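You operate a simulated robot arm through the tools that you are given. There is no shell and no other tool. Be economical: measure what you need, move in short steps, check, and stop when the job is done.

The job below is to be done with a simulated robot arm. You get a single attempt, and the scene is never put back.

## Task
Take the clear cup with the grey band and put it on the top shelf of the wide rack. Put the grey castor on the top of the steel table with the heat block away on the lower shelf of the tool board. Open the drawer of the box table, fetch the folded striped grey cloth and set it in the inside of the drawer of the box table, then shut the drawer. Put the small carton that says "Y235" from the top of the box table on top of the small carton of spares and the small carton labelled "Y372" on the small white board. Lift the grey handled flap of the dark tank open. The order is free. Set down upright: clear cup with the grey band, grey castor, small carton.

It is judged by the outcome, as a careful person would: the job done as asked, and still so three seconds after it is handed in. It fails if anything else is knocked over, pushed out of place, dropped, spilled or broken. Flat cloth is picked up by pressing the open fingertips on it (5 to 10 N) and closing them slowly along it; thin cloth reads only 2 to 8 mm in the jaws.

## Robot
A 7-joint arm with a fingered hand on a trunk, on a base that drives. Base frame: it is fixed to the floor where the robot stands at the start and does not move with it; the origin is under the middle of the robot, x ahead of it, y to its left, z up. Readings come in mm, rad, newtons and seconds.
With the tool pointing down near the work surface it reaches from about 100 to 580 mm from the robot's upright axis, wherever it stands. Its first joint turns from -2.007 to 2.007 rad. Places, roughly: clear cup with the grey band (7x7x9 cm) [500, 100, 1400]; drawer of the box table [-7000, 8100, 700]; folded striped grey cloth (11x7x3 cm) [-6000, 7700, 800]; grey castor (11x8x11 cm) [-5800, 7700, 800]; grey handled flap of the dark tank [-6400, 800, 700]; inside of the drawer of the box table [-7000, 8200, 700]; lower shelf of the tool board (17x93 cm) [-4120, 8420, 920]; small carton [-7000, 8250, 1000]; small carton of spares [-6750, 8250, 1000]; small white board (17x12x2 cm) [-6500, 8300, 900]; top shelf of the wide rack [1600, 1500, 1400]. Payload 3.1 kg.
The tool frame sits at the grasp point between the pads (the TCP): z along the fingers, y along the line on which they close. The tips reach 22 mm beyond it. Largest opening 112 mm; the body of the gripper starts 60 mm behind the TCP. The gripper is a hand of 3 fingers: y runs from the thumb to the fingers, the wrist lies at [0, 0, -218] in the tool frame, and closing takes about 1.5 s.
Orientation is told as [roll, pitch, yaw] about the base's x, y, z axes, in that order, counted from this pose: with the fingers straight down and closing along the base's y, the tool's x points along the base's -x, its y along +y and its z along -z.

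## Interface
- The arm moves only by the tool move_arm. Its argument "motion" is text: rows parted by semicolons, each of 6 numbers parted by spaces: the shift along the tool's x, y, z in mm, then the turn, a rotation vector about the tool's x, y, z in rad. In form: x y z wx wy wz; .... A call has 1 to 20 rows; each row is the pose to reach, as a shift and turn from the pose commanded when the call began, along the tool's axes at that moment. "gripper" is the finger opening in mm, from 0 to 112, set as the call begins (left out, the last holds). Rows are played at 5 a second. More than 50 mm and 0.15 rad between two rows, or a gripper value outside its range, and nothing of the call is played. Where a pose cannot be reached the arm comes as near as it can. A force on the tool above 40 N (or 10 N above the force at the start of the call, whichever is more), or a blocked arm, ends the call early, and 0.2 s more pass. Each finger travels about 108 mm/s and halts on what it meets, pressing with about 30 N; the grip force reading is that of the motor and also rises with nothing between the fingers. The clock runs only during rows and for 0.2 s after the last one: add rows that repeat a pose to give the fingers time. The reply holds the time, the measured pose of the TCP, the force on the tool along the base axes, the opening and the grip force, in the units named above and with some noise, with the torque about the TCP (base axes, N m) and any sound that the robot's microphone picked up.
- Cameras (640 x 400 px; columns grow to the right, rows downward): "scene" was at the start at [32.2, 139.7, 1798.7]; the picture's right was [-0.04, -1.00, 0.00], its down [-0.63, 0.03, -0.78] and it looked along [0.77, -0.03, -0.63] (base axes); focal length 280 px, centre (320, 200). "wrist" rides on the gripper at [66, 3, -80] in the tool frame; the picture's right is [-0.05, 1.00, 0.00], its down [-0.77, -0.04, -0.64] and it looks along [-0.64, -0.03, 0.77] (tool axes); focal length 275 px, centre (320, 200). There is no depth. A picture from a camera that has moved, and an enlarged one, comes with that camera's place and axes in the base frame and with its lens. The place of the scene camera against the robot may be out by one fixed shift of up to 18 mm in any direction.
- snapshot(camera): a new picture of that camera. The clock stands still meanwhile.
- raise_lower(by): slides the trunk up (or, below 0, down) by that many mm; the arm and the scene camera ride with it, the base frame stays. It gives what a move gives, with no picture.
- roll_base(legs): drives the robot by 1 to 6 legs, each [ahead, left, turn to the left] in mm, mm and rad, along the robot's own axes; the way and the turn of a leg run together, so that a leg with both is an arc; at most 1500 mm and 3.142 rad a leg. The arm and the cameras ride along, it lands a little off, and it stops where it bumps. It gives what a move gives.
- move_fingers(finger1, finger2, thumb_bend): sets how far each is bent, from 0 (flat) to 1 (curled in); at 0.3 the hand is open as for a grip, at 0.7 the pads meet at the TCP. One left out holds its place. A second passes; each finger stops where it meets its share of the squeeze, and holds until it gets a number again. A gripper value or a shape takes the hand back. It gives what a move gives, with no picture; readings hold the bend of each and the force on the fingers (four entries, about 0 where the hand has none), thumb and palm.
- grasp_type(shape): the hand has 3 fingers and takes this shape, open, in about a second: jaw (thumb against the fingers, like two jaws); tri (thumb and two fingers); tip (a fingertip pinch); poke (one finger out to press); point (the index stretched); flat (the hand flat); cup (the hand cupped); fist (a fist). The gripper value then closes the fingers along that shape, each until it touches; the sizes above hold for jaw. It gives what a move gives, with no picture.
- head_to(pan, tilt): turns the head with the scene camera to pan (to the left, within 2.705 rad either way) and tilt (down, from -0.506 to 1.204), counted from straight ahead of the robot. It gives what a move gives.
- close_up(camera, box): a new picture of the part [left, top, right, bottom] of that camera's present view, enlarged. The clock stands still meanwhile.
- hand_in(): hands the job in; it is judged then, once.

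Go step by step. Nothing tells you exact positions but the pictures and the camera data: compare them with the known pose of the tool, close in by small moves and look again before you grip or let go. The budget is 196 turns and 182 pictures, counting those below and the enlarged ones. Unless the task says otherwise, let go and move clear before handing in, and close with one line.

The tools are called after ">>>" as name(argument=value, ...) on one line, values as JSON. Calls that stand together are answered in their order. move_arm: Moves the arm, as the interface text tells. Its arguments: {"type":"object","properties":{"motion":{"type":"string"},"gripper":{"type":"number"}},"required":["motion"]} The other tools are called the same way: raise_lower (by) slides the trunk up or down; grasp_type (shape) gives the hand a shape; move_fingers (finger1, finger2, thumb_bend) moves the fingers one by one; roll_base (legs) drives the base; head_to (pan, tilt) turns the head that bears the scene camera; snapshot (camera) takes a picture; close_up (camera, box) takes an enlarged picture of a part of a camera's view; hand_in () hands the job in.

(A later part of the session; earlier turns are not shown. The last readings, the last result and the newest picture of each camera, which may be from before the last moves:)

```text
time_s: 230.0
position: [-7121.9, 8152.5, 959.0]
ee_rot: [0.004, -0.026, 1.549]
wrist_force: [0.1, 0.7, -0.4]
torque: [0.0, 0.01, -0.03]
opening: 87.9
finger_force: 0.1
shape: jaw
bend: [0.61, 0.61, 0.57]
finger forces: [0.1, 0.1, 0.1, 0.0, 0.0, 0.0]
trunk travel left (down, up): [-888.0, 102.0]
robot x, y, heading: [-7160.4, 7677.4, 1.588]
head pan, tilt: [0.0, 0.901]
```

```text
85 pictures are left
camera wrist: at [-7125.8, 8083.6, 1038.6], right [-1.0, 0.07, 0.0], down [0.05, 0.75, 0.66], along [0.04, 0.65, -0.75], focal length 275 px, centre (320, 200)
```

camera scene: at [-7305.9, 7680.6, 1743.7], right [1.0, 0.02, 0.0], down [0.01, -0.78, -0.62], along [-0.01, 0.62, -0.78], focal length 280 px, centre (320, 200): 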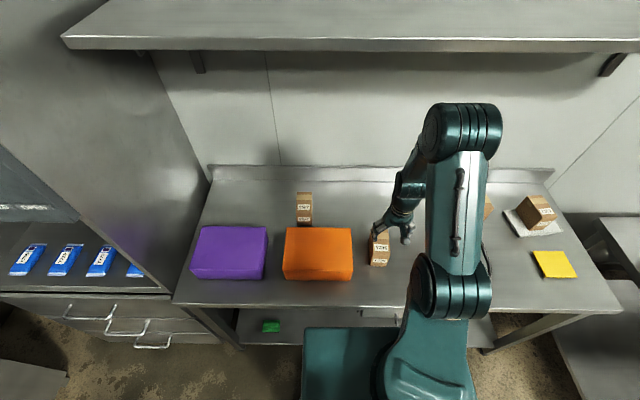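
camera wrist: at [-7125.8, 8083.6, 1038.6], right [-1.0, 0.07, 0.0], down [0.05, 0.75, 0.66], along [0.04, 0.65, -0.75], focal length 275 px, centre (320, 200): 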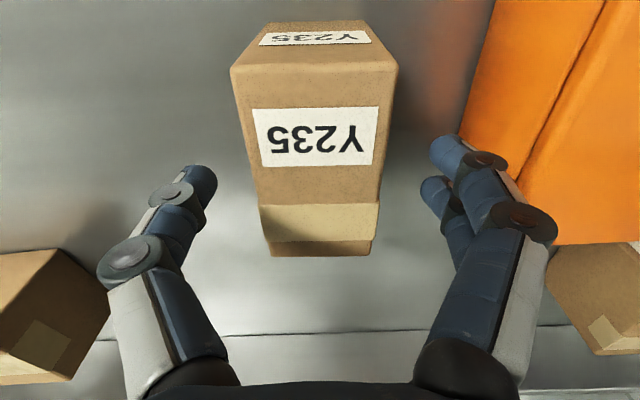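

>>> move_arm(motion="0 0 30 0 0 0; 0 0 53 0 0 0; 0 0 53 0 0 0")

>>> move_arm(motion="0 0 0 0 0 0; 0 0 0 0 0 0; 0 0 0 0 0 0; 0 0 0 0 0 0; 0 0 0 0 0 0; 0 0 -30 0 0 0; 0 0 -70 0 0 0; 0 0 -110 0 0 0; 0 0 -150 0 0 0; 0 0 -190 0 0 0; 0 0 -190 0 0 0", gripper=35)

>>> snapshot(camera="wrist")

```text
time_s: 230.8
position: [-7120.9, 8154.1, 907.4]
ee_rot: [0.001, -0.025, 1.55]
wrist_force: [-0.2, -0.2, 0.3]
torque: [-0.04, 0.01, -0.02]
opening: 87.6
finger_force: 0.1
shape: jaw
bend: [0.61, 0.61, 0.57]
finger forces: [0.1, 0.0, 0.0, 0.0, 0.0, 0.1]
trunk travel left (down, up): [-888.0, 102.0]
robot x, y, heading: [-7156.8, 7677.6, 1.588]
head pan, tilt: [0.0, 0.901]
```

```text
time_s: 233.2
position: [-7119.0, 8151.7, 1098.0]
ee_rot: [0.001, -0.024, 1.55]
wrist_force: [-0.6, -0.9, -3.6]
torque: [0.01, 0.01, 0.03]
opening: 49.2
finger_force: 30.0
shape: jaw
bend: [0.73, 0.73, 0.7]
finger forces: [13.5, 13.8, 0.1, 0.1, 27.3, 0.0]
trunk travel left (down, up): [-888.0, 102.0]
robot x, y, heading: [-7159.0, 7676.1, 1.591]
head pan, tilt: [0.0, 0.901]
```

```text
84 pictures are left
camera wrist: at [-7123.0, 8083.6, 1176.8], right [-1.0, 0.07, 0.0], down [0.05, 0.75, 0.65], along [0.04, 0.65, -0.76], focal length 275 px, centre (320, 200)
```

wrist: 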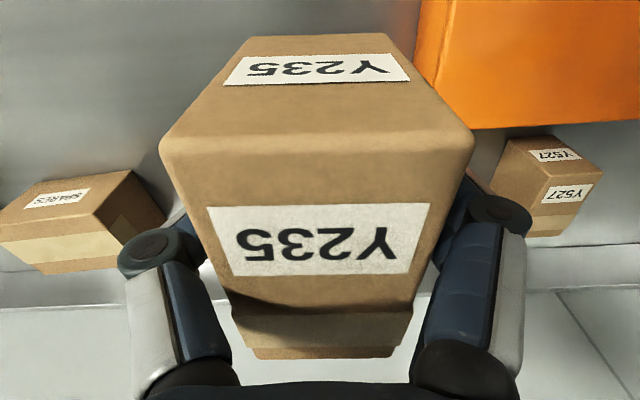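

Y235 held. SPARES is centred near [-6780, 8325] with its top at ≈955. Drive right to it.

>>> roll_base(legs=[[0, -345, -0.018], [28, 0, 0]])

>>> snapshot(camera="wrist")

>>> snapshot(camera="scene")

```text
time_s: 235.9
position: [-6765.5, 8176.5, 1098.2]
ee_rot: [0.002, -0.028, 1.527]
wrist_force: [-0.2, -1.3, -2.5]
torque: [-0.01, 0.05, -0.02]
opening: 49.4
finger_force: 29.9
shape: jaw
bend: [0.73, 0.73, 0.7]
finger forces: [13.6, 13.6, 0.0, 0.0, 27.3, 0.0]
trunk travel left (down, up): [-888.0, 102.0]
robot x, y, heading: [-6813.0, 7704.2, 1.565]
head pan, tilt: [0.0, 0.901]
```

```text
83 pictures are left
camera wrist: at [-6771.5, 8108.7, 1177.9], right [-1.0, 0.09, 0.0], down [0.07, 0.75, 0.66], along [0.06, 0.65, -0.75], focal length 275 px, centre (320, 200)
```

wrist: 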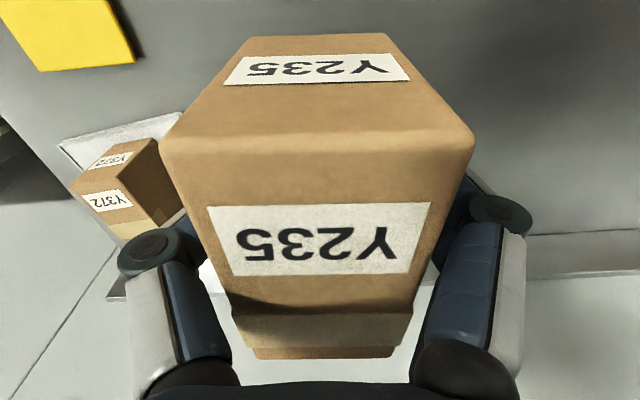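

```text
82 pictures are left
camera scene: at [-6963.7, 7709.4, 1743.6], right [1.0, -0.01, 0.0], down [0.0, -0.78, -0.62], along [0.0, 0.62, -0.78], focal length 280 px, centre (320, 200)
```

scene: 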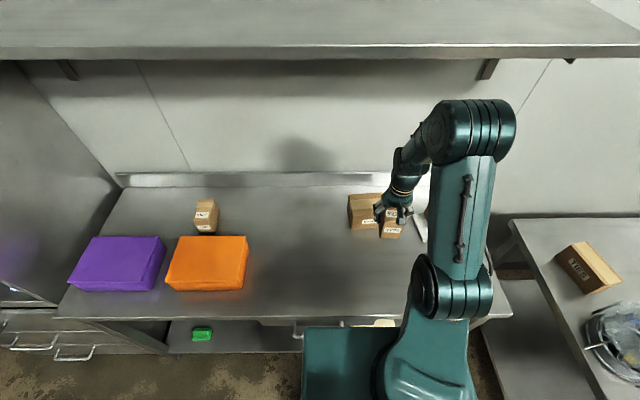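

>>> move_arm(motion="-40 6 10 0 0 0; -80 12 20 0 0 0; -120 18 30 0 0 0; -145 21 40 0 0 0; -145 21 50 0 0 0; -145 21 50 0 0 0")

>>> close_up(camera="scene", box=[310, 170, 430, 250])

>>> snapshot(camera="wrist")

```text
time_s: 237.3
position: [-6779.1, 8325.0, 1048.6]
ee_rot: [0.002, -0.025, 1.528]
wrist_force: [0.0, 0.3, -2.7]
torque: [-0.02, -0.02, 0.04]
opening: 49.7
finger_force: 30.4
shape: jaw
bend: [0.73, 0.73, 0.7]
finger forces: [13.6, 13.7, 0.0, 0.1, 27.3, 0.0]
trunk travel left (down, up): [-888.0, 102.0]
robot x, y, heading: [-6818.4, 7707.4, 1.566]
head pan, tilt: [0.0, 0.901]
```

```text
5.00 times, centred on (370, 210) of scene
camera zoom: at [-6963.0, 7714.0, 1743.7], right [1.0, -0.01, 0.0], down [-0.01, -0.78, -0.62], along [0.0, 0.62, -0.78], focal length 1402 px, centre (70, 150)
```

zoom: 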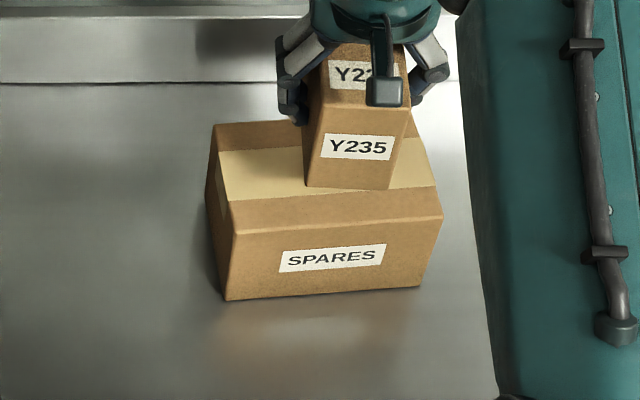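

```text
80 pictures are left
camera wrist: at [-6784.4, 8257.6, 1128.4], right [-1.0, 0.09, 0.0], down [0.07, 0.75, 0.65], along [0.06, 0.65, -0.76], focal length 275 px, centre (320, 200)
```

wrist: 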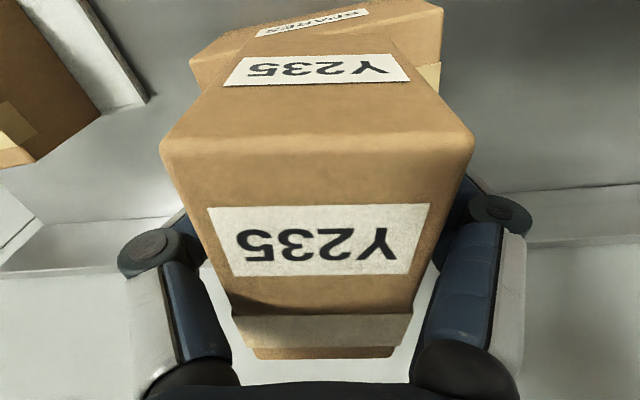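

The box should go about 16 mm further back to be centred. Shift and lower partway.

>>> move_arm(motion="-10 2 10 0 0 0; -17 2 20 0 0 0; -17 2 35 0 0 0; -17 2 35 0 0 0")

>>> close_up(camera="scene", box=[310, 170, 430, 250])

```text
time_s: 238.3
position: [-6781.7, 8343.4, 1017.2]
ee_rot: [0.001, -0.027, 1.528]
wrist_force: [-0.1, 0.4, -3.1]
torque: [0.0, -0.01, 0.03]
opening: 49.4
finger_force: 30.0
shape: jaw
bend: [0.73, 0.73, 0.7]
finger forces: [13.6, 13.7, 0.0, 0.0, 27.3, 0.0]
trunk travel left (down, up): [-888.0, 102.0]
robot x, y, heading: [-6818.8, 7706.3, 1.565]
head pan, tilt: [0.0, 0.901]
```

```text
5.00 times, centred on (370, 210) of scene
camera zoom: at [-6962.8, 7714.0, 1743.7], right [1.0, -0.01, 0.0], down [-0.01, -0.78, -0.62], along [0.0, 0.62, -0.78], focal length 1402 px, centre (70, 150)
```

zoom: 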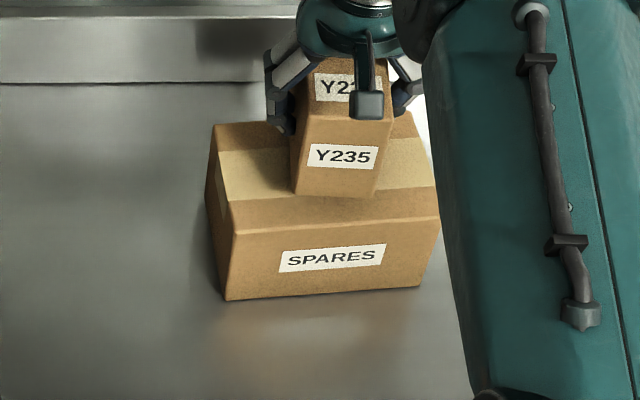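

>>> move_arm(motion="-5 0 8 0 0 0; -5 0 14 0 0 0; -5 0 18 0 0 0; -5 0 21 0 0 0; -5 0 24 0 0 0; -5 0 26 0 0 0")

>>> close_up(camera="scene", box=[310, 170, 430, 250])

```text
time_s: 239.7
position: [-6782.5, 8350.0, 995.5]
ee_rot: [0.002, -0.035, 1.526]
wrist_force: [-0.7, 3.4, 24.3]
torque: [0.01, 0.06, -0.03]
opening: 49.4
finger_force: 30.3
shape: jaw
bend: [0.73, 0.73, 0.7]
finger forces: [16.3, 16.3, 0.0, 0.1, 31.7, 0.0]
trunk travel left (down, up): [-888.0, 102.0]
robot x, y, heading: [-6818.3, 7706.9, 1.565]
head pan, tilt: [0.0, 0.901]
```

```text
5.00 times, centred on (370, 210) of scene
camera zoom: at [-6963.4, 7708.9, 1744.1], right [1.0, -0.01, 0.0], down [0.0, -0.78, -0.62], along [0.0, 0.62, -0.78], focal length 1402 px, centre (70, 150)
```

zoom: 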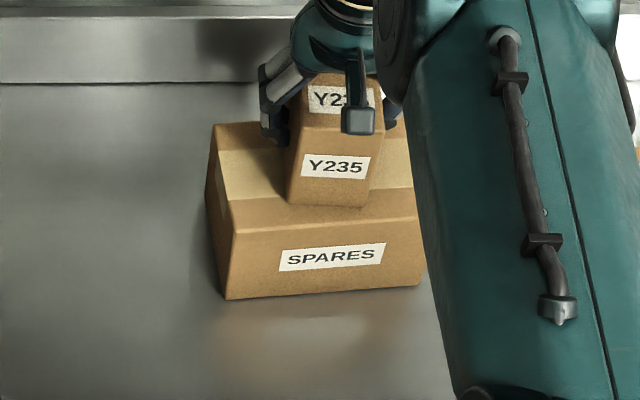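

Contact. I'll ease up, nudge 6 mm forward for centring, set down and release.

>>> move_arm(motion="0 0 -7 0 0 0; 7 0 -7 0 0 0; 7 0 -3 0 0 0; 7 0 -1 0 0 0; 7 0 -1 0 0 0")

>>> close_up(camera="scene", box=[310, 170, 430, 250])

```text
time_s: 240.9
position: [-6781.8, 8341.1, 994.7]
ee_rot: [0.003, -0.03, 1.526]
wrist_force: [2.5, 1.4, 18.3]
torque: [0.0, -0.03, -0.03]
opening: 49.1
finger_force: 29.8
shape: jaw
bend: [0.73, 0.73, 0.7]
finger forces: [15.1, 15.2, 0.0, 0.0, 32.6, 0.0]
trunk travel left (down, up): [-888.0, 102.0]
robot x, y, heading: [-6817.0, 7702.7, 1.562]
head pan, tilt: [0.0, 0.901]
```

```text
5.00 times, centred on (370, 210) of scene
camera zoom: at [-6962.2, 7709.6, 1744.0], right [1.0, -0.01, 0.0], down [-0.01, -0.78, -0.62], along [0.0, 0.62, -0.78], focal length 1402 px, centre (70, 150)
```

zoom: 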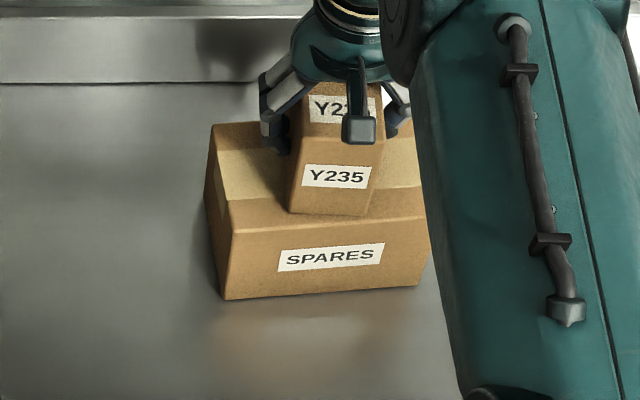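

Well centred. Relax the pressure, release, and rise.

>>> move_arm(motion="0 0 -2 0 0 0; 0 0 -3 0 0 0; 0 0 -3 0 0 0")

>>> move_arm(motion="0 0 0 0 0 0; 0 0 0 0 0 0; 0 0 0 0 0 0; 0 0 0 0 0 0; 0 0 -15 0 0 0; 0 0 -50 0 0 0; 0 0 -90 0 0 0; 40 0 -110 0 0 0; 80 0 -110 0 0 0; 125 0 -110 0 0 0; 170 0 -110 0 0 0", gripper=85)

>>> snapshot(camera="wrist")

>>> close_up(camera="scene", box=[200, 150, 440, 340])

```text
time_s: 241.7
position: [-6781.2, 8341.7, 997.1]
ee_rot: [0.0, -0.026, 1.528]
wrist_force: [1.7, -0.4, 5.2]
torque: [0.01, -0.1, -0.01]
opening: 49.3
finger_force: 30.0
shape: jaw
bend: [0.73, 0.73, 0.7]
finger forces: [14.8, 14.8, 0.1, 0.0, 32.3, 0.1]
trunk travel left (down, up): [-888.0, 102.0]
robot x, y, heading: [-6820.7, 7705.7, 1.564]
head pan, tilt: [0.0, 0.901]
```

```text
time_s: 244.1
position: [-6785.3, 8170.4, 1102.3]
ee_rot: [0.001, -0.03, 1.528]
wrist_force: [-0.7, 0.3, 0.7]
torque: [0.0, -0.03, 0.03]
opening: 84.6
finger_force: 0.0
shape: jaw
bend: [0.63, 0.63, 0.59]
finger forces: [0.1, 0.0, 0.0, 0.0, 0.0, 0.1]
trunk travel left (down, up): [-888.0, 102.0]
robot x, y, heading: [-6816.5, 7709.8, 1.565]
head pan, tilt: [0.0, 0.901]
```

```text
76 pictures are left
camera wrist: at [-6791.1, 8102.5, 1180.6], right [-1.0, 0.09, 0.0], down [0.07, 0.75, 0.66], along [0.06, 0.66, -0.75], focal length 275 px, centre (320, 200)
```

wrist: 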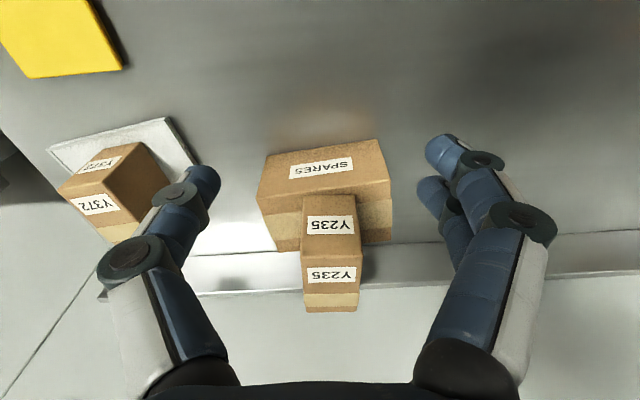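

```text
2.11 times, centred on (320, 245) of scene
camera zoom: at [-6962.5, 7710.8, 1743.7], right [1.0, -0.01, 0.0], down [-0.01, -0.78, -0.62], along [0.0, 0.62, -0.78], focal length 590 px, centre (320, 105)
```

zoom: 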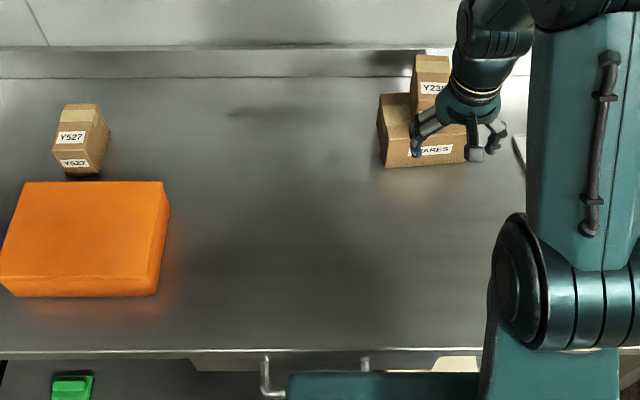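

Cartons done. Now the drawer: I'll back off, lower the trunk, and look at the handle.

>>> roll_base(legs=[[-345, 0, 0], [0, 170, 0]])

>>> raise_lower(by=-300)

>>> head_to(pan=-0.1, tilt=0.75)

>>> snapshot(camera="scene")

>>> snapshot(camera="wrist")

```text
time_s: 247.4
position: [-6961.1, 7830.1, 1101.0]
ee_rot: [0.002, -0.025, 1.519]
wrist_force: [0.9, 0.3, -0.6]
torque: [0.0, 0.02, 0.01]
opening: 84.6
finger_force: 0.1
shape: jaw
bend: [0.63, 0.63, 0.59]
finger forces: [0.1, 0.0, 0.1, 0.0, 0.0, 0.0]
trunk travel left (down, up): [-888.0, 102.0]
robot x, y, heading: [-6993.4, 7364.9, 1.562]
head pan, tilt: [0.0, 0.901]
```

```text
time_s: 250.4
position: [-6960.9, 7828.5, 801.4]
ee_rot: [0.002, -0.027, 1.521]
wrist_force: [-0.3, 0.2, 0.2]
torque: [-0.01, 0.03, -0.02]
opening: 84.4
finger_force: 0.0
shape: jaw
bend: [0.63, 0.63, 0.59]
finger forces: [0.0, 0.1, 0.1, 0.0, 0.1, 0.0]
trunk travel left (down, up): [-588.0, 402.0]
robot x, y, heading: [-6995.0, 7364.6, 1.557]
head pan, tilt: [0.0, 0.901]
```

```text
time_s: 251.1
position: [-6959.8, 7829.6, 800.9]
ee_rot: [0.002, -0.026, 1.519]
wrist_force: [0.0, 0.3, 0.0]
torque: [-0.01, 0.0, 0.03]
opening: 84.8
finger_force: 0.1
shape: jaw
bend: [0.63, 0.63, 0.59]
finger forces: [0.1, 0.0, 0.0, 0.0, 0.1, 0.0]
trunk travel left (down, up): [-588.0, 402.0]
robot x, y, heading: [-6992.8, 7363.8, 1.557]
head pan, tilt: [-0.099, 0.75]
```

```text
74 pictures are left
camera scene: at [-7132.6, 7378.2, 1455.6], right [0.99, -0.11, 0.0], down [-0.08, -0.68, -0.73], along [0.08, 0.73, -0.68], focal length 280 px, centre (320, 200)
```

scene: 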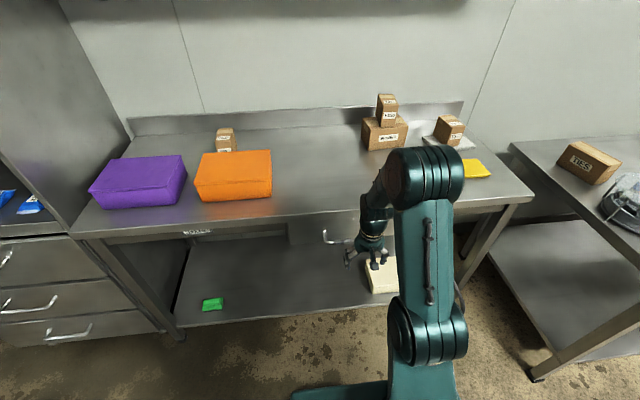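

```text
73 pictures are left
camera wrist: at [-6966.7, 7761.2, 879.9], right [-1.0, 0.1, 0.0], down [0.08, 0.75, 0.66], along [0.06, 0.65, -0.76], focal length 275 px, centre (320, 200)
```

wrist: 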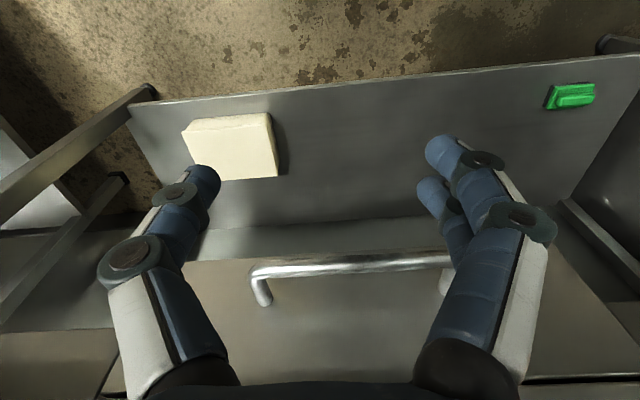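

The handle bar is at about y≈7950, z≈743, x from −6905 to −7065. I'll pull the hand back and turn it 90° so it can grip the bar from the front with a vertical closing direction.

>>> move_arm(motion="30 0 0 0 0 0.14; 60 0 0 0 0 0.28; 80 0 0 0 0 0.42; 100 0 0 0 0 0.56; 100 0 0 0 0 0.70; 100 0 0 0 0 0.84; 100 0 0 0 0 0.98; 100 0 0 0 0 1.12; 100 0 0 0 0 1.26; 100 0 0 0 0 1.40; 100 0 0 0 0 1.52; 100 0 0 0 0 1.52", gripper=60)

>>> snapshot(camera="scene")

```text
time_s: 253.7
position: [-6966.3, 7729.6, 797.6]
ee_rot: [0.027, -0.001, -0.002]
wrist_force: [-0.6, -0.3, 0.5]
torque: [-0.03, 0.01, 0.01]
opening: 60.6
finger_force: 0.1
shape: jaw
bend: [0.72, 0.72, 0.7]
finger forces: [0.1, 0.0, 0.0, 0.1, 0.0, 0.0]
trunk travel left (down, up): [-588.0, 402.0]
robot x, y, heading: [-6994.1, 7363.8, 1.556]
head pan, tilt: [-0.099, 0.75]
```

```text
72 pictures are left
camera scene: at [-7132.5, 7378.2, 1455.6], right [0.99, -0.11, 0.0], down [-0.08, -0.68, -0.73], along [0.08, 0.73, -0.68], focal length 280 px, centre (320, 200)
```

scene: 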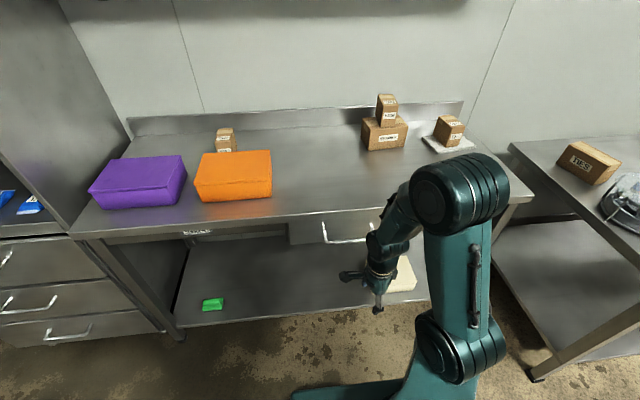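

Yaw worked. Now pitch the fingers forward.

>>> move_arm(motion="2 14 5 -0.145 0 0; 4 28 10 -0.29 0 0; 6 42 15 -0.435 0 0; 8 56 20 -0.58 0 0; 10 70 25 -0.725 0 0; 12 84 30 -0.87 0 0; 14 98 35 -1.015 0 0; 16 112 40 -1.16 0 0; 18 126 45 -1.305 0 0; 19 140 50 -1.45 0 0; 19 150 53 -1.59 0 0; 19 150 53 -1.59 0 0")

>>> snapshot(camera="scene")

>>> snapshot(camera="wrist")

```text
time_s: 256.3
position: [-6989.4, 7894.1, 746.7]
ee_rot: [1.618, -0.003, -0.003]
wrist_force: [-0.4, 0.0, 0.6]
torque: [0.01, 0.0, 0.01]
opening: 60.3
finger_force: 0.0
shape: jaw
bend: [0.72, 0.72, 0.7]
finger forces: [0.0, 0.1, 0.1, 0.0, 0.1, 0.0]
out of reach, approached as far as the arm can: row 7, 8, 9, 10, 11, 12
trunk travel left (down, up): [-588.0, 402.0]
robot x, y, heading: [-6992.1, 7366.0, 1.561]
head pan, tilt: [-0.099, 0.75]
```

```text
71 pictures are left
camera scene: at [-7132.6, 7378.1, 1455.9], right [0.99, -0.11, 0.0], down [-0.08, -0.68, -0.73], along [0.08, 0.73, -0.68], focal length 280 px, centre (320, 200)
```

scene: 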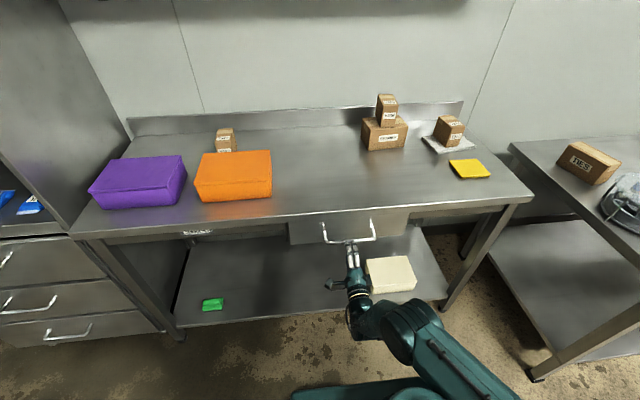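

```text
70 pictures are left
camera wrist: at [-7055.2, 7813.7, 745.8], right [0.04, -0.05, 1.0], down [0.77, -0.64, -0.06], along [0.64, 0.77, 0.01], focal length 275 px, centre (320, 200)
```

wrist: 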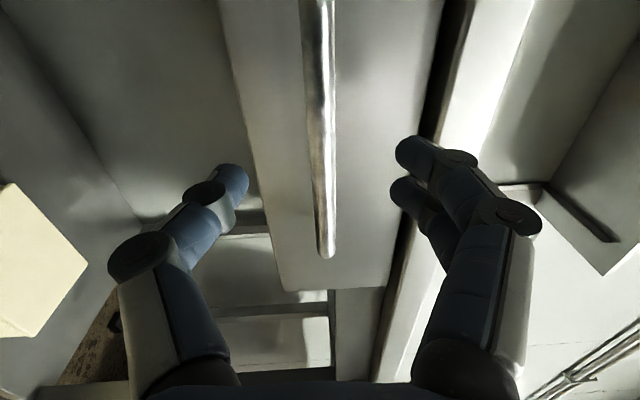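

The bar lies between the open fingers at the right height. Drive 42 mm forward so the bar is at the pads.

>>> roll_base(legs=[[42, 0, 0]])

>>> snapshot(camera="wrist")

>>> close_up(camera="scene", box=[280, 190, 440, 300])

```text
time_s: 257.2
position: [-6989.2, 7935.8, 744.4]
ee_rot: [1.615, -0.005, -0.006]
wrist_force: [0.7, 0.3, -0.5]
torque: [0.01, -0.02, 0.01]
opening: 60.4
finger_force: 0.0
shape: jaw
bend: [0.72, 0.72, 0.7]
finger forces: [0.0, 0.0, 0.0, 0.1, 0.0, 0.0]
trunk travel left (down, up): [-588.0, 402.0]
robot x, y, heading: [-6993.7, 7402.6, 1.549]
head pan, tilt: [-0.099, 0.75]
```

```text
69 pictures are left
camera wrist: at [-7054.2, 7856.2, 745.2], right [0.04, -0.04, 1.0], down [0.77, -0.64, -0.06], along [0.64, 0.77, 0.01], focal length 275 px, centre (320, 200)
```

wrist: 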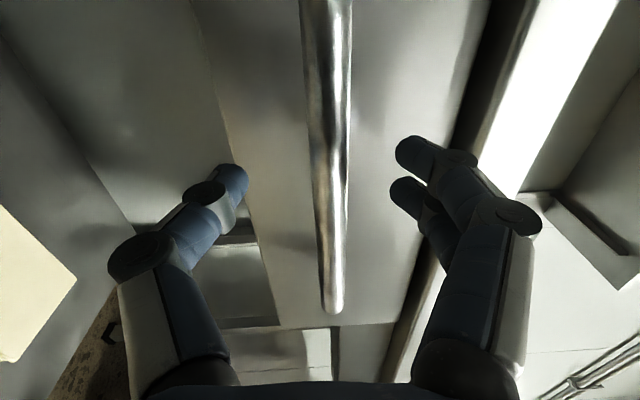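

```text
3.64 times, centred on (360, 245) of scene
camera zoom: at [-7131.9, 7421.6, 1455.7], right [0.99, -0.11, 0.0], down [-0.08, -0.68, -0.73], along [0.08, 0.73, -0.68], focal length 1020 px, centre (174, 36)
```

zoom: 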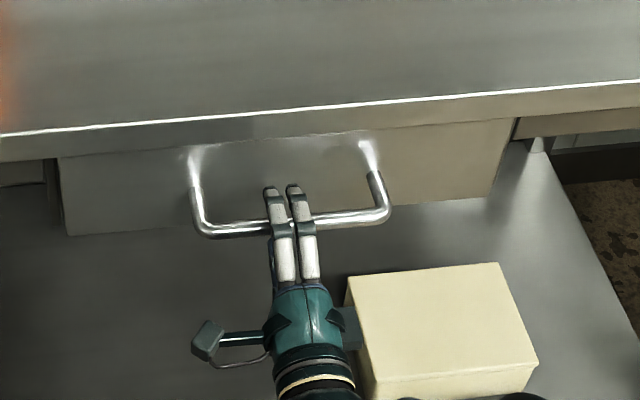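

Fingers straddle the bar. Close.

>>> move_arm(motion="0 0 0 0 0 0; 0 0 0 0 0 0; 0 0 0 0 0 0; 0 0 0 0 0 0; 0 0 0 0 0 0; 0 0 0 0 0 0", gripper=0)

>>> roll_base(legs=[[-60, 0, 0]])

>>> snapshot(camera="scene")

```text
time_s: 258.6
position: [-6989.1, 7935.9, 746.9]
ee_rot: [1.616, -0.006, -0.004]
wrist_force: [0.4, 0.7, -0.6]
torque: [0.0, 0.0, -0.01]
opening: 0.0
finger_force: 30.2
shape: jaw
bend: [0.72, 0.72, 0.76]
finger forces: [0.1, 0.0, 0.0, 0.0, 0.5, 0.1]
trunk travel left (down, up): [-588.0, 402.0]
robot x, y, heading: [-6994.3, 7407.3, 1.554]
head pan, tilt: [-0.099, 0.75]
```

```text
time_s: 259.6
position: [-6988.7, 7874.7, 746.9]
ee_rot: [1.618, -0.004, -0.006]
wrist_force: [-0.5, 0.1, -0.8]
torque: [-0.02, -0.02, 0.01]
opening: 0.0
finger_force: 30.2
shape: jaw
bend: [0.72, 0.72, 0.76]
finger forces: [0.1, 0.1, 0.1, 0.1, 0.0, 0.1]
trunk travel left (down, up): [-588.0, 402.0]
robot x, y, heading: [-6995.5, 7343.3, 1.554]
head pan, tilt: [-0.099, 0.75]
```

```text
67 pictures are left
camera scene: at [-7132.8, 7358.7, 1455.6], right [0.99, -0.12, 0.0], down [-0.08, -0.68, -0.73], along [0.08, 0.73, -0.68], focal length 280 px, centre (320, 200)
```

scene: 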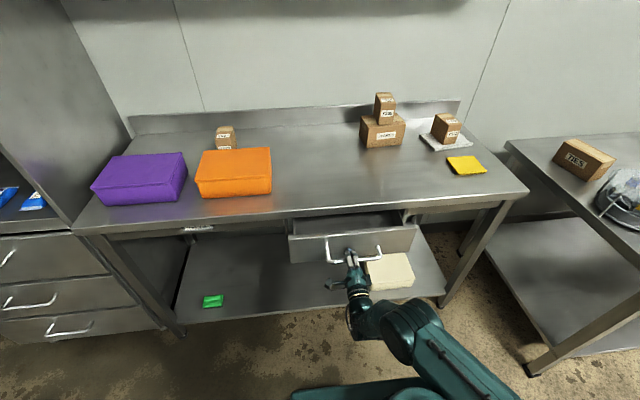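

The drawer is moving. Pull another 190 mm.

>>> roll_base(legs=[[-190, 0, 0]])

>>> snapshot(camera="scene")

>>> snapshot(camera="wrist")

```text
time_s: 261.2
position: [-6993.4, 7680.4, 747.2]
ee_rot: [1.618, -0.005, -0.003]
wrist_force: [-0.1, 0.3, 0.0]
torque: [0.03, 0.02, -0.02]
opening: 0.0
finger_force: 29.3
shape: jaw
bend: [0.72, 0.72, 0.76]
finger forces: [0.0, 0.0, 0.2, 0.1, 0.1, 0.1]
trunk travel left (down, up): [-588.0, 402.0]
robot x, y, heading: [-7001.0, 7148.5, 1.553]
head pan, tilt: [-0.099, 0.75]
```

```text
66 pictures are left
camera scene: at [-7135.9, 7164.4, 1455.7], right [0.99, -0.11, 0.0], down [-0.08, -0.68, -0.73], along [0.08, 0.73, -0.68], focal length 280 px, centre (320, 200)
```

scene: 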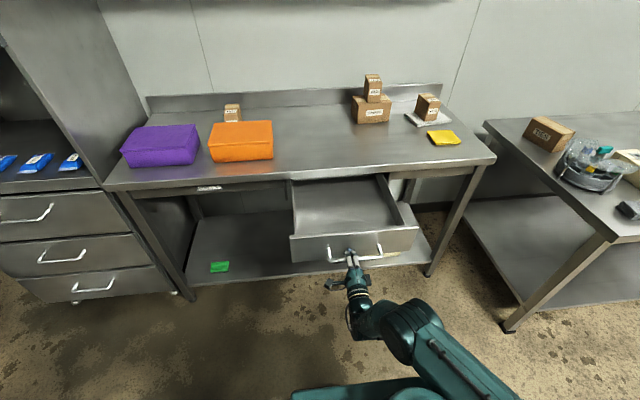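

```text
65 pictures are left
camera wrist: at [-7058.7, 7600.5, 746.2], right [0.04, -0.05, 1.0], down [0.77, -0.64, -0.06], along [0.64, 0.77, 0.01], focal length 275 px, centre (320, 200)
```

wrist: 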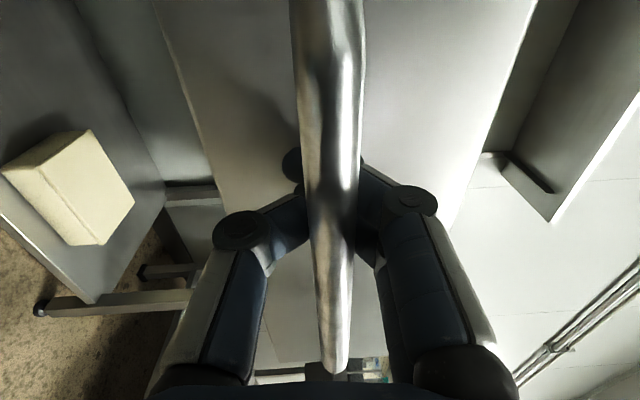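

Drawer open about 250 mm and empty. Open the hand and withdraw with the arm.

>>> move_arm(motion="0 0 0 0 0 0; 0 0 0 0 0 0; 0 0 0 0 0 0; 0 0 0 0 0 0", gripper=64)

>>> move_arm(motion="0 0 -20 0 0 0; 0 0 -40 0 0 0; 0 0 -70 0 0 0; 0 0 -100 0 0 0; 0 0 -100 0 0 0")

>>> snapshot(camera="scene")

```text
time_s: 262.2
position: [-6993.1, 7682.1, 746.1]
ee_rot: [1.621, -0.006, -0.004]
wrist_force: [-0.3, -0.7, 0.4]
torque: [-0.05, 0.01, 0.01]
opening: 63.2
finger_force: 0.0
shape: jaw
bend: [0.72, 0.72, 0.7]
finger forces: [0.0, 0.1, 0.0, 0.1, 0.0, 0.0]
trunk travel left (down, up): [-588.0, 402.0]
robot x, y, heading: [-6996.2, 7150.2, 1.558]
head pan, tilt: [-0.099, 0.75]
```

```text
time_s: 263.4
position: [-6989.5, 7674.2, 733.5]
ee_rot: [1.62, -0.012, -0.007]
wrist_force: [-0.1, 0.3, -0.2]
torque: [-0.03, 0.0, 0.0]
opening: 63.4
finger_force: 0.0
shape: jaw
bend: [0.72, 0.72, 0.7]
finger forces: [0.0, 0.0, 0.1, 0.1, 0.0, 0.1]
out of reach, approached as far as the arm can: row 1, 2, 3, 4, 5
trunk travel left (down, up): [-588.0, 402.0]
robot x, y, heading: [-6997.8, 7145.2, 1.556]
head pan, tilt: [-0.099, 0.75]
```

```text
64 pictures are left
camera scene: at [-7135.9, 7165.5, 1455.7], right [0.99, -0.11, 0.0], down [-0.08, -0.68, -0.73], along [0.08, 0.73, -0.68], focal length 280 px, centre (320, 200)
```

scene: 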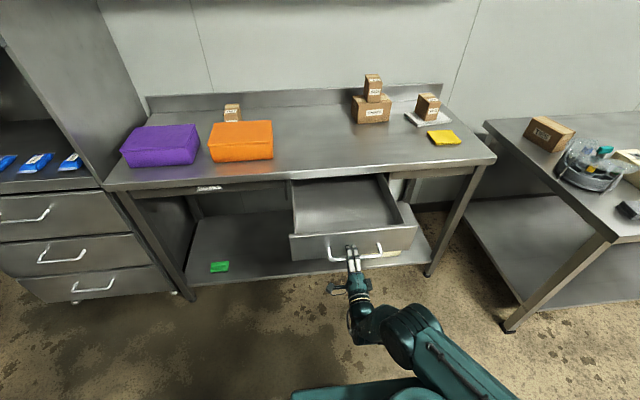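

The arm can't retract in this pose, so I'll back the base; first check behind.

>>> head_to(pan=2.7, tilt=0.9)

>>> snapshot(camera="scene")

```text
time_s: 265.8
position: [-6989.1, 7675.4, 733.5]
ee_rot: [1.618, -0.009, -0.007]
wrist_force: [0.2, -0.5, -0.5]
torque: [0.0, 0.02, 0.0]
opening: 63.4
finger_force: 0.1
shape: jaw
bend: [0.72, 0.72, 0.7]
finger forces: [0.1, 0.1, 0.0, 0.0, 0.1, 0.0]
trunk travel left (down, up): [-588.0, 402.0]
robot x, y, heading: [-6996.0, 7148.0, 1.555]
head pan, tilt: [2.7, 0.901]
```

```text
63 pictures are left
camera scene: at [-7178.7, 7015.4, 1443.7], right [-0.9, 0.44, 0.0], down [0.35, 0.7, -0.62], along [-0.27, -0.56, -0.78], focal length 280 px, centre (320, 200)
```

scene: 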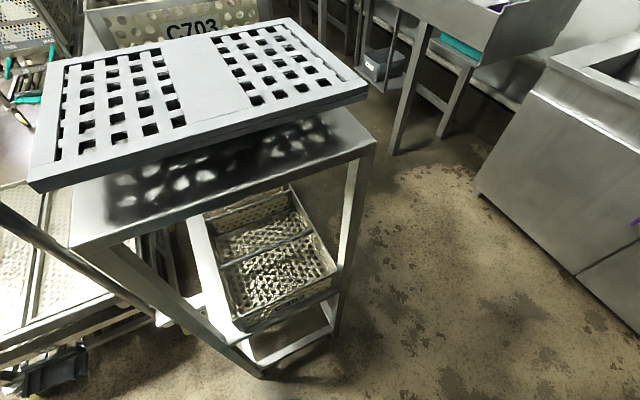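

There's about 160 mm clear behind. Back 90 mm, then bring the hand back to pointing down.

>>> roll_base(legs=[[-90, 0, 0]])

>>> raise_lower(by=250)

>>> move_arm(motion="0 0 0 0.145 0 0; 0 0 0 0.29 0 0; 0 0 0 0.435 0 0; 0 0 0 0.58 0 0; 0 0 0 0.725 0 0; 0 0 0 0.87 0 0; 0 0 0 1.015 0 0; 0 0 0 1.16 0 0; 0 0 0 1.305 0 0; 0 0 0 1.45 0 0; 0 0 0 1.595 0 0; 0 0 0 1.618 0 0")

>>> head_to(pan=0, tilt=0.75)

>>> snapshot(camera="scene")

```text
time_s: 266.9
position: [-6990.5, 7583.4, 734.1]
ee_rot: [1.619, -0.009, -0.005]
wrist_force: [-0.8, 0.2, -0.5]
torque: [-0.04, -0.03, 0.01]
opening: 63.5
finger_force: 0.1
shape: jaw
bend: [0.72, 0.72, 0.7]
finger forces: [0.0, 0.0, 0.0, 0.0, 0.0, 0.0]
trunk travel left (down, up): [-588.0, 402.0]
robot x, y, heading: [-7002.6, 7057.0, 1.555]
head pan, tilt: [2.7, 0.901]
```

```text
time_s: 269.5
position: [-6990.8, 7584.2, 984.4]
ee_rot: [1.619, -0.01, -0.007]
wrist_force: [-0.8, 0.6, -0.8]
torque: [0.03, 0.01, 0.0]
opening: 63.4
finger_force: 0.0
shape: jaw
bend: [0.72, 0.72, 0.7]
finger forces: [0.0, 0.0, 0.0, 0.0, 0.0, 0.1]
trunk travel left (down, up): [-838.0, 152.0]
robot x, y, heading: [-7001.8, 7059.0, 1.557]
head pan, tilt: [2.7, 0.901]
```

```text
time_s: 272.1
position: [-6993.9, 7582.9, 982.3]
ee_rot: [-0.002, -0.01, -0.002]
wrist_force: [-0.3, 0.5, -0.3]
torque: [-0.03, -0.01, -0.02]
opening: 63.8
finger_force: 0.0
shape: jaw
bend: [0.72, 0.72, 0.7]
finger forces: [0.0, 0.0, 0.0, 0.0, 0.0, 0.0]
out of reach, approached as far as the arm can: row 10
trunk travel left (down, up): [-838.0, 152.0]
robot x, y, heading: [-6999.4, 7060.7, 1.552]
head pan, tilt: [2.7, 0.901]
```

```text
time_s: 274.5
position: [-6991.3, 7584.0, 983.5]
ee_rot: [0.0, -0.011, -0.004]
wrist_force: [-0.4, 0.5, -0.1]
torque: [-0.01, 0.0, -0.01]
opening: 63.5
finger_force: 0.1
shape: jaw
bend: [0.72, 0.72, 0.7]
finger forces: [0.1, 0.0, 0.0, 0.0, 0.0, 0.0]
trunk travel left (down, up): [-838.0, 152.0]
robot x, y, heading: [-6998.7, 7062.2, 1.559]
head pan, tilt: [0.0, 0.75]
```

```text
62 pictures are left
camera scene: at [-7145.6, 7075.3, 1705.6], right [1.0, -0.01, 0.0], down [-0.01, -0.68, -0.73], along [0.01, 0.73, -0.68], focal length 280 px, centre (320, 200)
```

scene: 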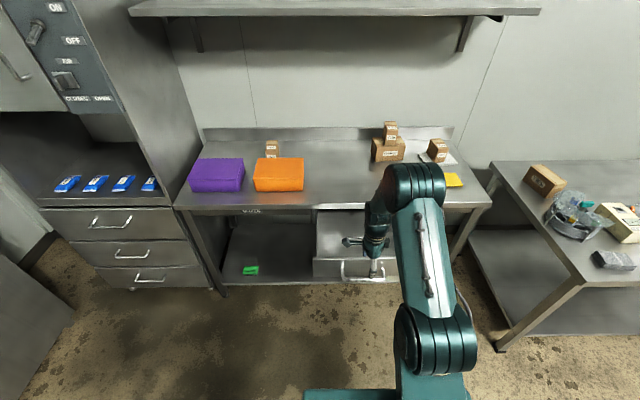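

Now the cloth at about [-6030, 7688]. The hand's current yaw closes along its 7 cm side. Drive there.

>>> roll_base(legs=[[20, -965, 0], [80, 0, 0]])

>>> move_arm(motion="0 0 0 0 0 0; 0 0 0 0 0 0; 0 0 0 0 0 0", gripper=112)

>>> snapshot(camera="scene")

>>> snapshot(camera="wrist")

```text
time_s: 280.3
position: [-6004.8, 7669.5, 982.7]
ee_rot: [-0.001, -0.01, -0.005]
wrist_force: [0.3, 0.5, 0.4]
torque: [0.02, 0.01, 0.05]
opening: 63.4
finger_force: 0.0
shape: jaw
bend: [0.72, 0.72, 0.7]
finger forces: [0.0, 0.0, 0.1, 0.0, 0.1, 0.0]
trunk travel left (down, up): [-838.0, 152.0]
robot x, y, heading: [-6012.1, 7141.0, 1.559]
head pan, tilt: [0.0, 0.75]
```

```text
time_s: 281.1
position: [-6005.2, 7668.8, 982.7]
ee_rot: [0.0, -0.01, -0.008]
wrist_force: [-0.8, 0.2, -0.4]
torque: [-0.04, -0.05, -0.02]
opening: 111.8
finger_force: 0.1
shape: jaw
bend: [0.3, 0.3, 0.3]
finger forces: [0.1, 0.0, 0.0, 0.0, 0.1, 0.1]
trunk travel left (down, up): [-838.0, 152.0]
robot x, y, heading: [-6010.6, 7145.0, 1.555]
head pan, tilt: [0.0, 0.75]
```

```text
61 pictures are left
camera scene: at [-6159.0, 7160.7, 1705.6], right [1.0, -0.02, 0.0], down [-0.01, -0.68, -0.73], along [0.01, 0.73, -0.68], focal length 280 px, centre (320, 200)
```

scene: 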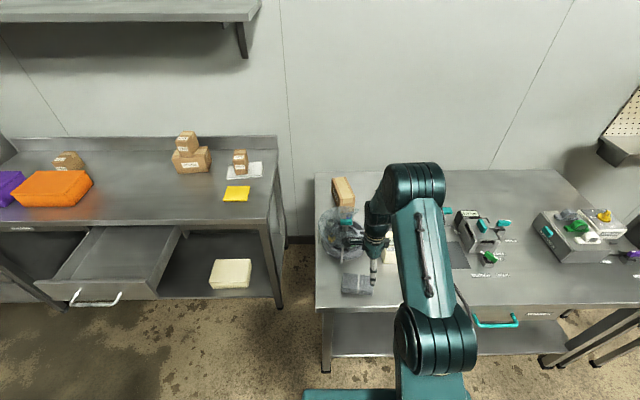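

```text
60 pictures are left
camera wrist: at [-6071.1, 7672.9, 1063.0], right [0.05, 1.0, 0.0], down [0.76, -0.04, 0.64], along [0.64, -0.03, -0.77], focal length 275 px, centre (320, 200)
```

wrist: 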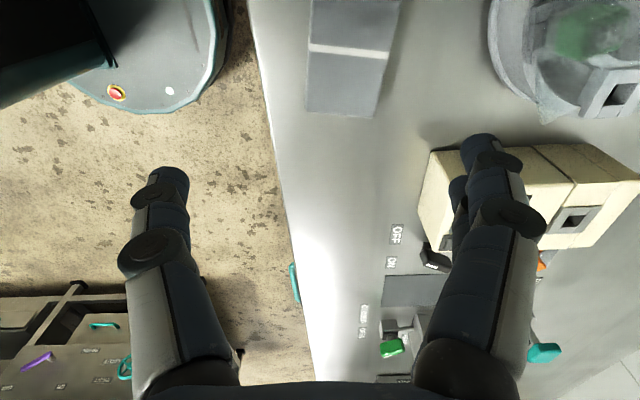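

Cloth centre ≈[-6025, 7693], long axis turned about −0.14 rad. Align and descend above it.

>>> move_arm(motion="10 12 30 0 0 0.07; 20 24 60 0 0 0.14; 20 24 90 0 0 0.14; 20 24 100 0 0 0.14; 20 24 100 0 0 0.14", gripper=100)

>>> snapshot(camera="wrist")

>>> close_up(camera="scene", box=[300, 180, 420, 320])

```text
time_s: 282.3
position: [-6023.1, 7694.8, 886.3]
ee_rot: [0.002, -0.01, -0.147]
wrist_force: [-0.8, 0.8, -0.9]
torque: [-0.02, -0.01, 0.01]
opening: 99.9
finger_force: 0.0
shape: jaw
bend: [0.49, 0.49, 0.45]
finger forces: [0.0, 0.0, 0.0, 0.1, 0.0, 0.0]
trunk travel left (down, up): [-838.0, 152.0]
robot x, y, heading: [-6011.0, 7144.6, 1.556]
head pan, tilt: [0.0, 0.75]
```

```text
59 pictures are left
camera wrist: at [-6088.0, 7707.8, 965.7], right [0.19, 0.98, 0.0], down [0.75, -0.15, 0.64], along [0.63, -0.12, -0.77], focal length 275 px, centre (320, 200)
```

wrist: 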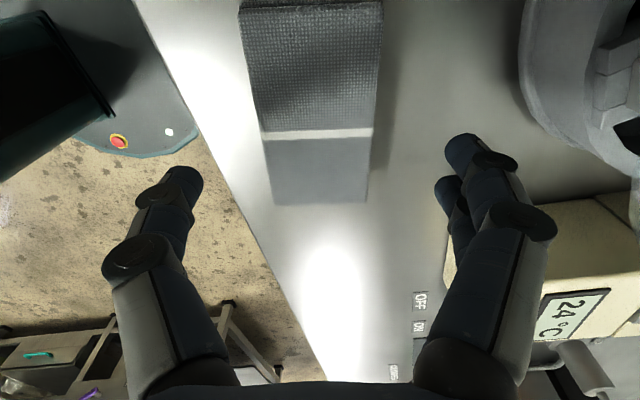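

```text
2.86 times, centred on (360, 250) of scene
camera zoom: at [-6158.9, 7161.1, 1705.6], right [1.0, -0.02, 0.0], down [-0.01, -0.68, -0.73], along [0.01, 0.73, -0.68], focal length 801 px, centre (206, 57)
```

zoom: 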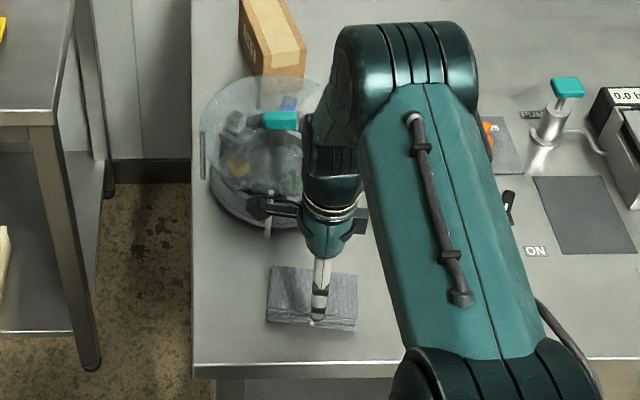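

Aligned. Descend until the fingertips nearly touch the table on both sides of the stack.

>>> move_arm(motion="5 0 20 0 0 0; 5 0 38 0 0 0; 5 0 43 0 0 0; 5 0 47 0 0 0; 5 0 51 0 0 0; 5 0 54 0 0 0; 5 0 57 0 0 0")

>>> snapshot(camera="wrist")

```text
time_s: 283.9
position: [-6028.5, 7693.2, 825.4]
ee_rot: [0.003, -0.009, -0.146]
wrist_force: [-0.2, -0.4, 0.0]
torque: [0.03, -0.01, 0.02]
opening: 100.2
finger_force: 0.1
shape: jaw
bend: [0.49, 0.49, 0.45]
finger forces: [0.0, 0.1, 0.0, 0.1, 0.1, 0.0]
trunk travel left (down, up): [-838.0, 152.0]
robot x, y, heading: [-6011.1, 7143.6, 1.553]
head pan, tilt: [0.0, 0.75]
```

```text
57 pictures are left
camera wrist: at [-6093.1, 7706.7, 905.8], right [0.19, 0.98, 0.0], down [0.75, -0.15, 0.64], along [0.63, -0.12, -0.77], focal length 275 px, centre (320, 200)
```

wrist: 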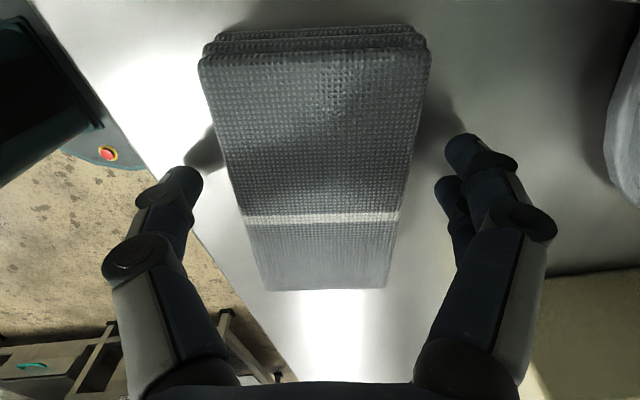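

>>> move_arm(motion="0 0 2 0 0 0; 0 0 4 0 0 0; 0 0 6 0 0 0; 0 0 6 0 0 0")

```text
time_s: 284.9
position: [-6028.6, 7693.7, 821.3]
ee_rot: [0.005, -0.007, -0.145]
wrist_force: [-2.7, 4.9, 18.1]
torque: [-0.66, 0.17, -0.12]
opening: 100.0
finger_force: 0.1
shape: jaw
bend: [0.49, 0.49, 0.45]
finger forces: [1.9, 0.7, 0.0, 0.1, 15.5, 0.1]
trunk travel left (down, up): [-838.0, 152.0]
robot x, y, heading: [-6015.3, 7144.0, 1.554]
head pan, tilt: [0.0, 0.75]
```

Contact with the table. Rise 5 mm and close on the stack.

>>> move_arm(motion="0 0 -4 0 0 0; 0 0 -6 0 0 0; 0 0 -6 0 0 0")

>>> move_arm(motion="0 0 0 0 0 0; 0 0 0 0 0 0; 0 0 0 0 0 0; 0 0 0 0 0 0; 0 0 0 0 0 0", gripper=60)

>>> snapshot(camera="wrist")

```text
time_s: 285.7
position: [-6027.4, 7694.4, 825.7]
ee_rot: [0.0, -0.01, -0.148]
wrist_force: [1.1, -0.2, 0.9]
torque: [0.0, 0.03, -0.01]
opening: 100.0
finger_force: 0.1
shape: jaw
bend: [0.49, 0.49, 0.45]
finger forces: [0.1, 0.0, 0.0, 0.0, 0.0, 0.0]
trunk travel left (down, up): [-838.0, 152.0]
robot x, y, heading: [-6012.2, 7145.7, 1.558]
head pan, tilt: [0.0, 0.75]
```

```text
time_s: 286.9
position: [-6027.2, 7694.5, 824.6]
ee_rot: [0.002, -0.011, -0.147]
wrist_force: [-0.3, 0.0, -0.8]
torque: [0.0, 0.04, -0.01]
opening: 58.2
finger_force: 30.2
shape: jaw
bend: [0.72, 0.72, 0.7]
finger forces: [13.7, 13.7, 0.1, 0.0, 27.3, 0.1]
trunk travel left (down, up): [-838.0, 152.0]
robot x, y, heading: [-6014.2, 7146.3, 1.552]
head pan, tilt: [0.0, 0.75]
```

```text
56 pictures are left
camera wrist: at [-6092.3, 7707.5, 905.5], right [0.19, 0.98, 0.0], down [0.75, -0.15, 0.64], along [0.63, -0.12, -0.77], focal length 275 px, centre (320, 200)
```

wrist: 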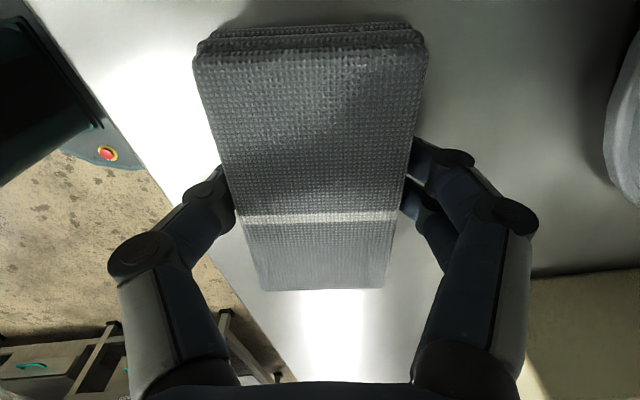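

Gripping the stack at 58 mm. Tighten a bit and lift.

>>> move_arm(motion="0 0 0 0 0 0; 0 0 0 0 0 0; 0 0 -10 0 0 0; 0 0 -25 0 0 0; 0 0 -45 0 0 0; 0 0 -70 0 0 0; 0 0 -70 0 0 0", gripper=45)

>>> snapshot(camera="wrist")

>>> snapshot(camera="scene")

```text
time_s: 288.5
position: [-6029.2, 7696.0, 894.9]
ee_rot: [0.002, -0.011, -0.149]
wrist_force: [-0.4, -0.5, -0.9]
torque: [-0.02, 0.0, -0.01]
opening: 58.6
finger_force: 29.6
shape: jaw
bend: [0.72, 0.72, 0.7]
finger forces: [14.0, 13.9, 0.1, 0.1, 27.9, 0.0]
trunk travel left (down, up): [-838.0, 152.0]
robot x, y, heading: [-6010.7, 7147.0, 1.557]
head pan, tilt: [0.0, 0.75]
```

```text
55 pictures are left
camera wrist: at [-6094.3, 7708.6, 975.6], right [0.19, 0.98, 0.0], down [0.75, -0.15, 0.64], along [0.63, -0.12, -0.77], focal length 275 px, centre (320, 200)
```

wrist: 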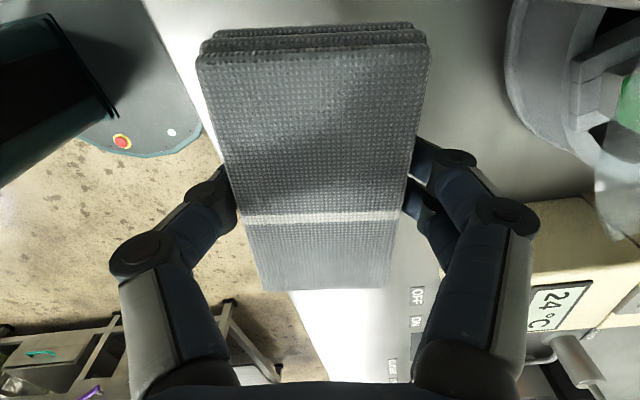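

```text
54 pictures are left
camera scene: at [-6159.0, 7161.8, 1705.6], right [1.0, -0.02, 0.0], down [-0.01, -0.68, -0.73], along [0.01, 0.73, -0.68], focal length 280 px, centre (320, 200)
```

scene: 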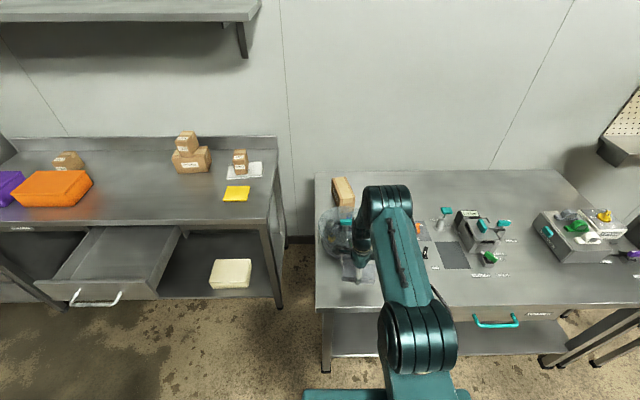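

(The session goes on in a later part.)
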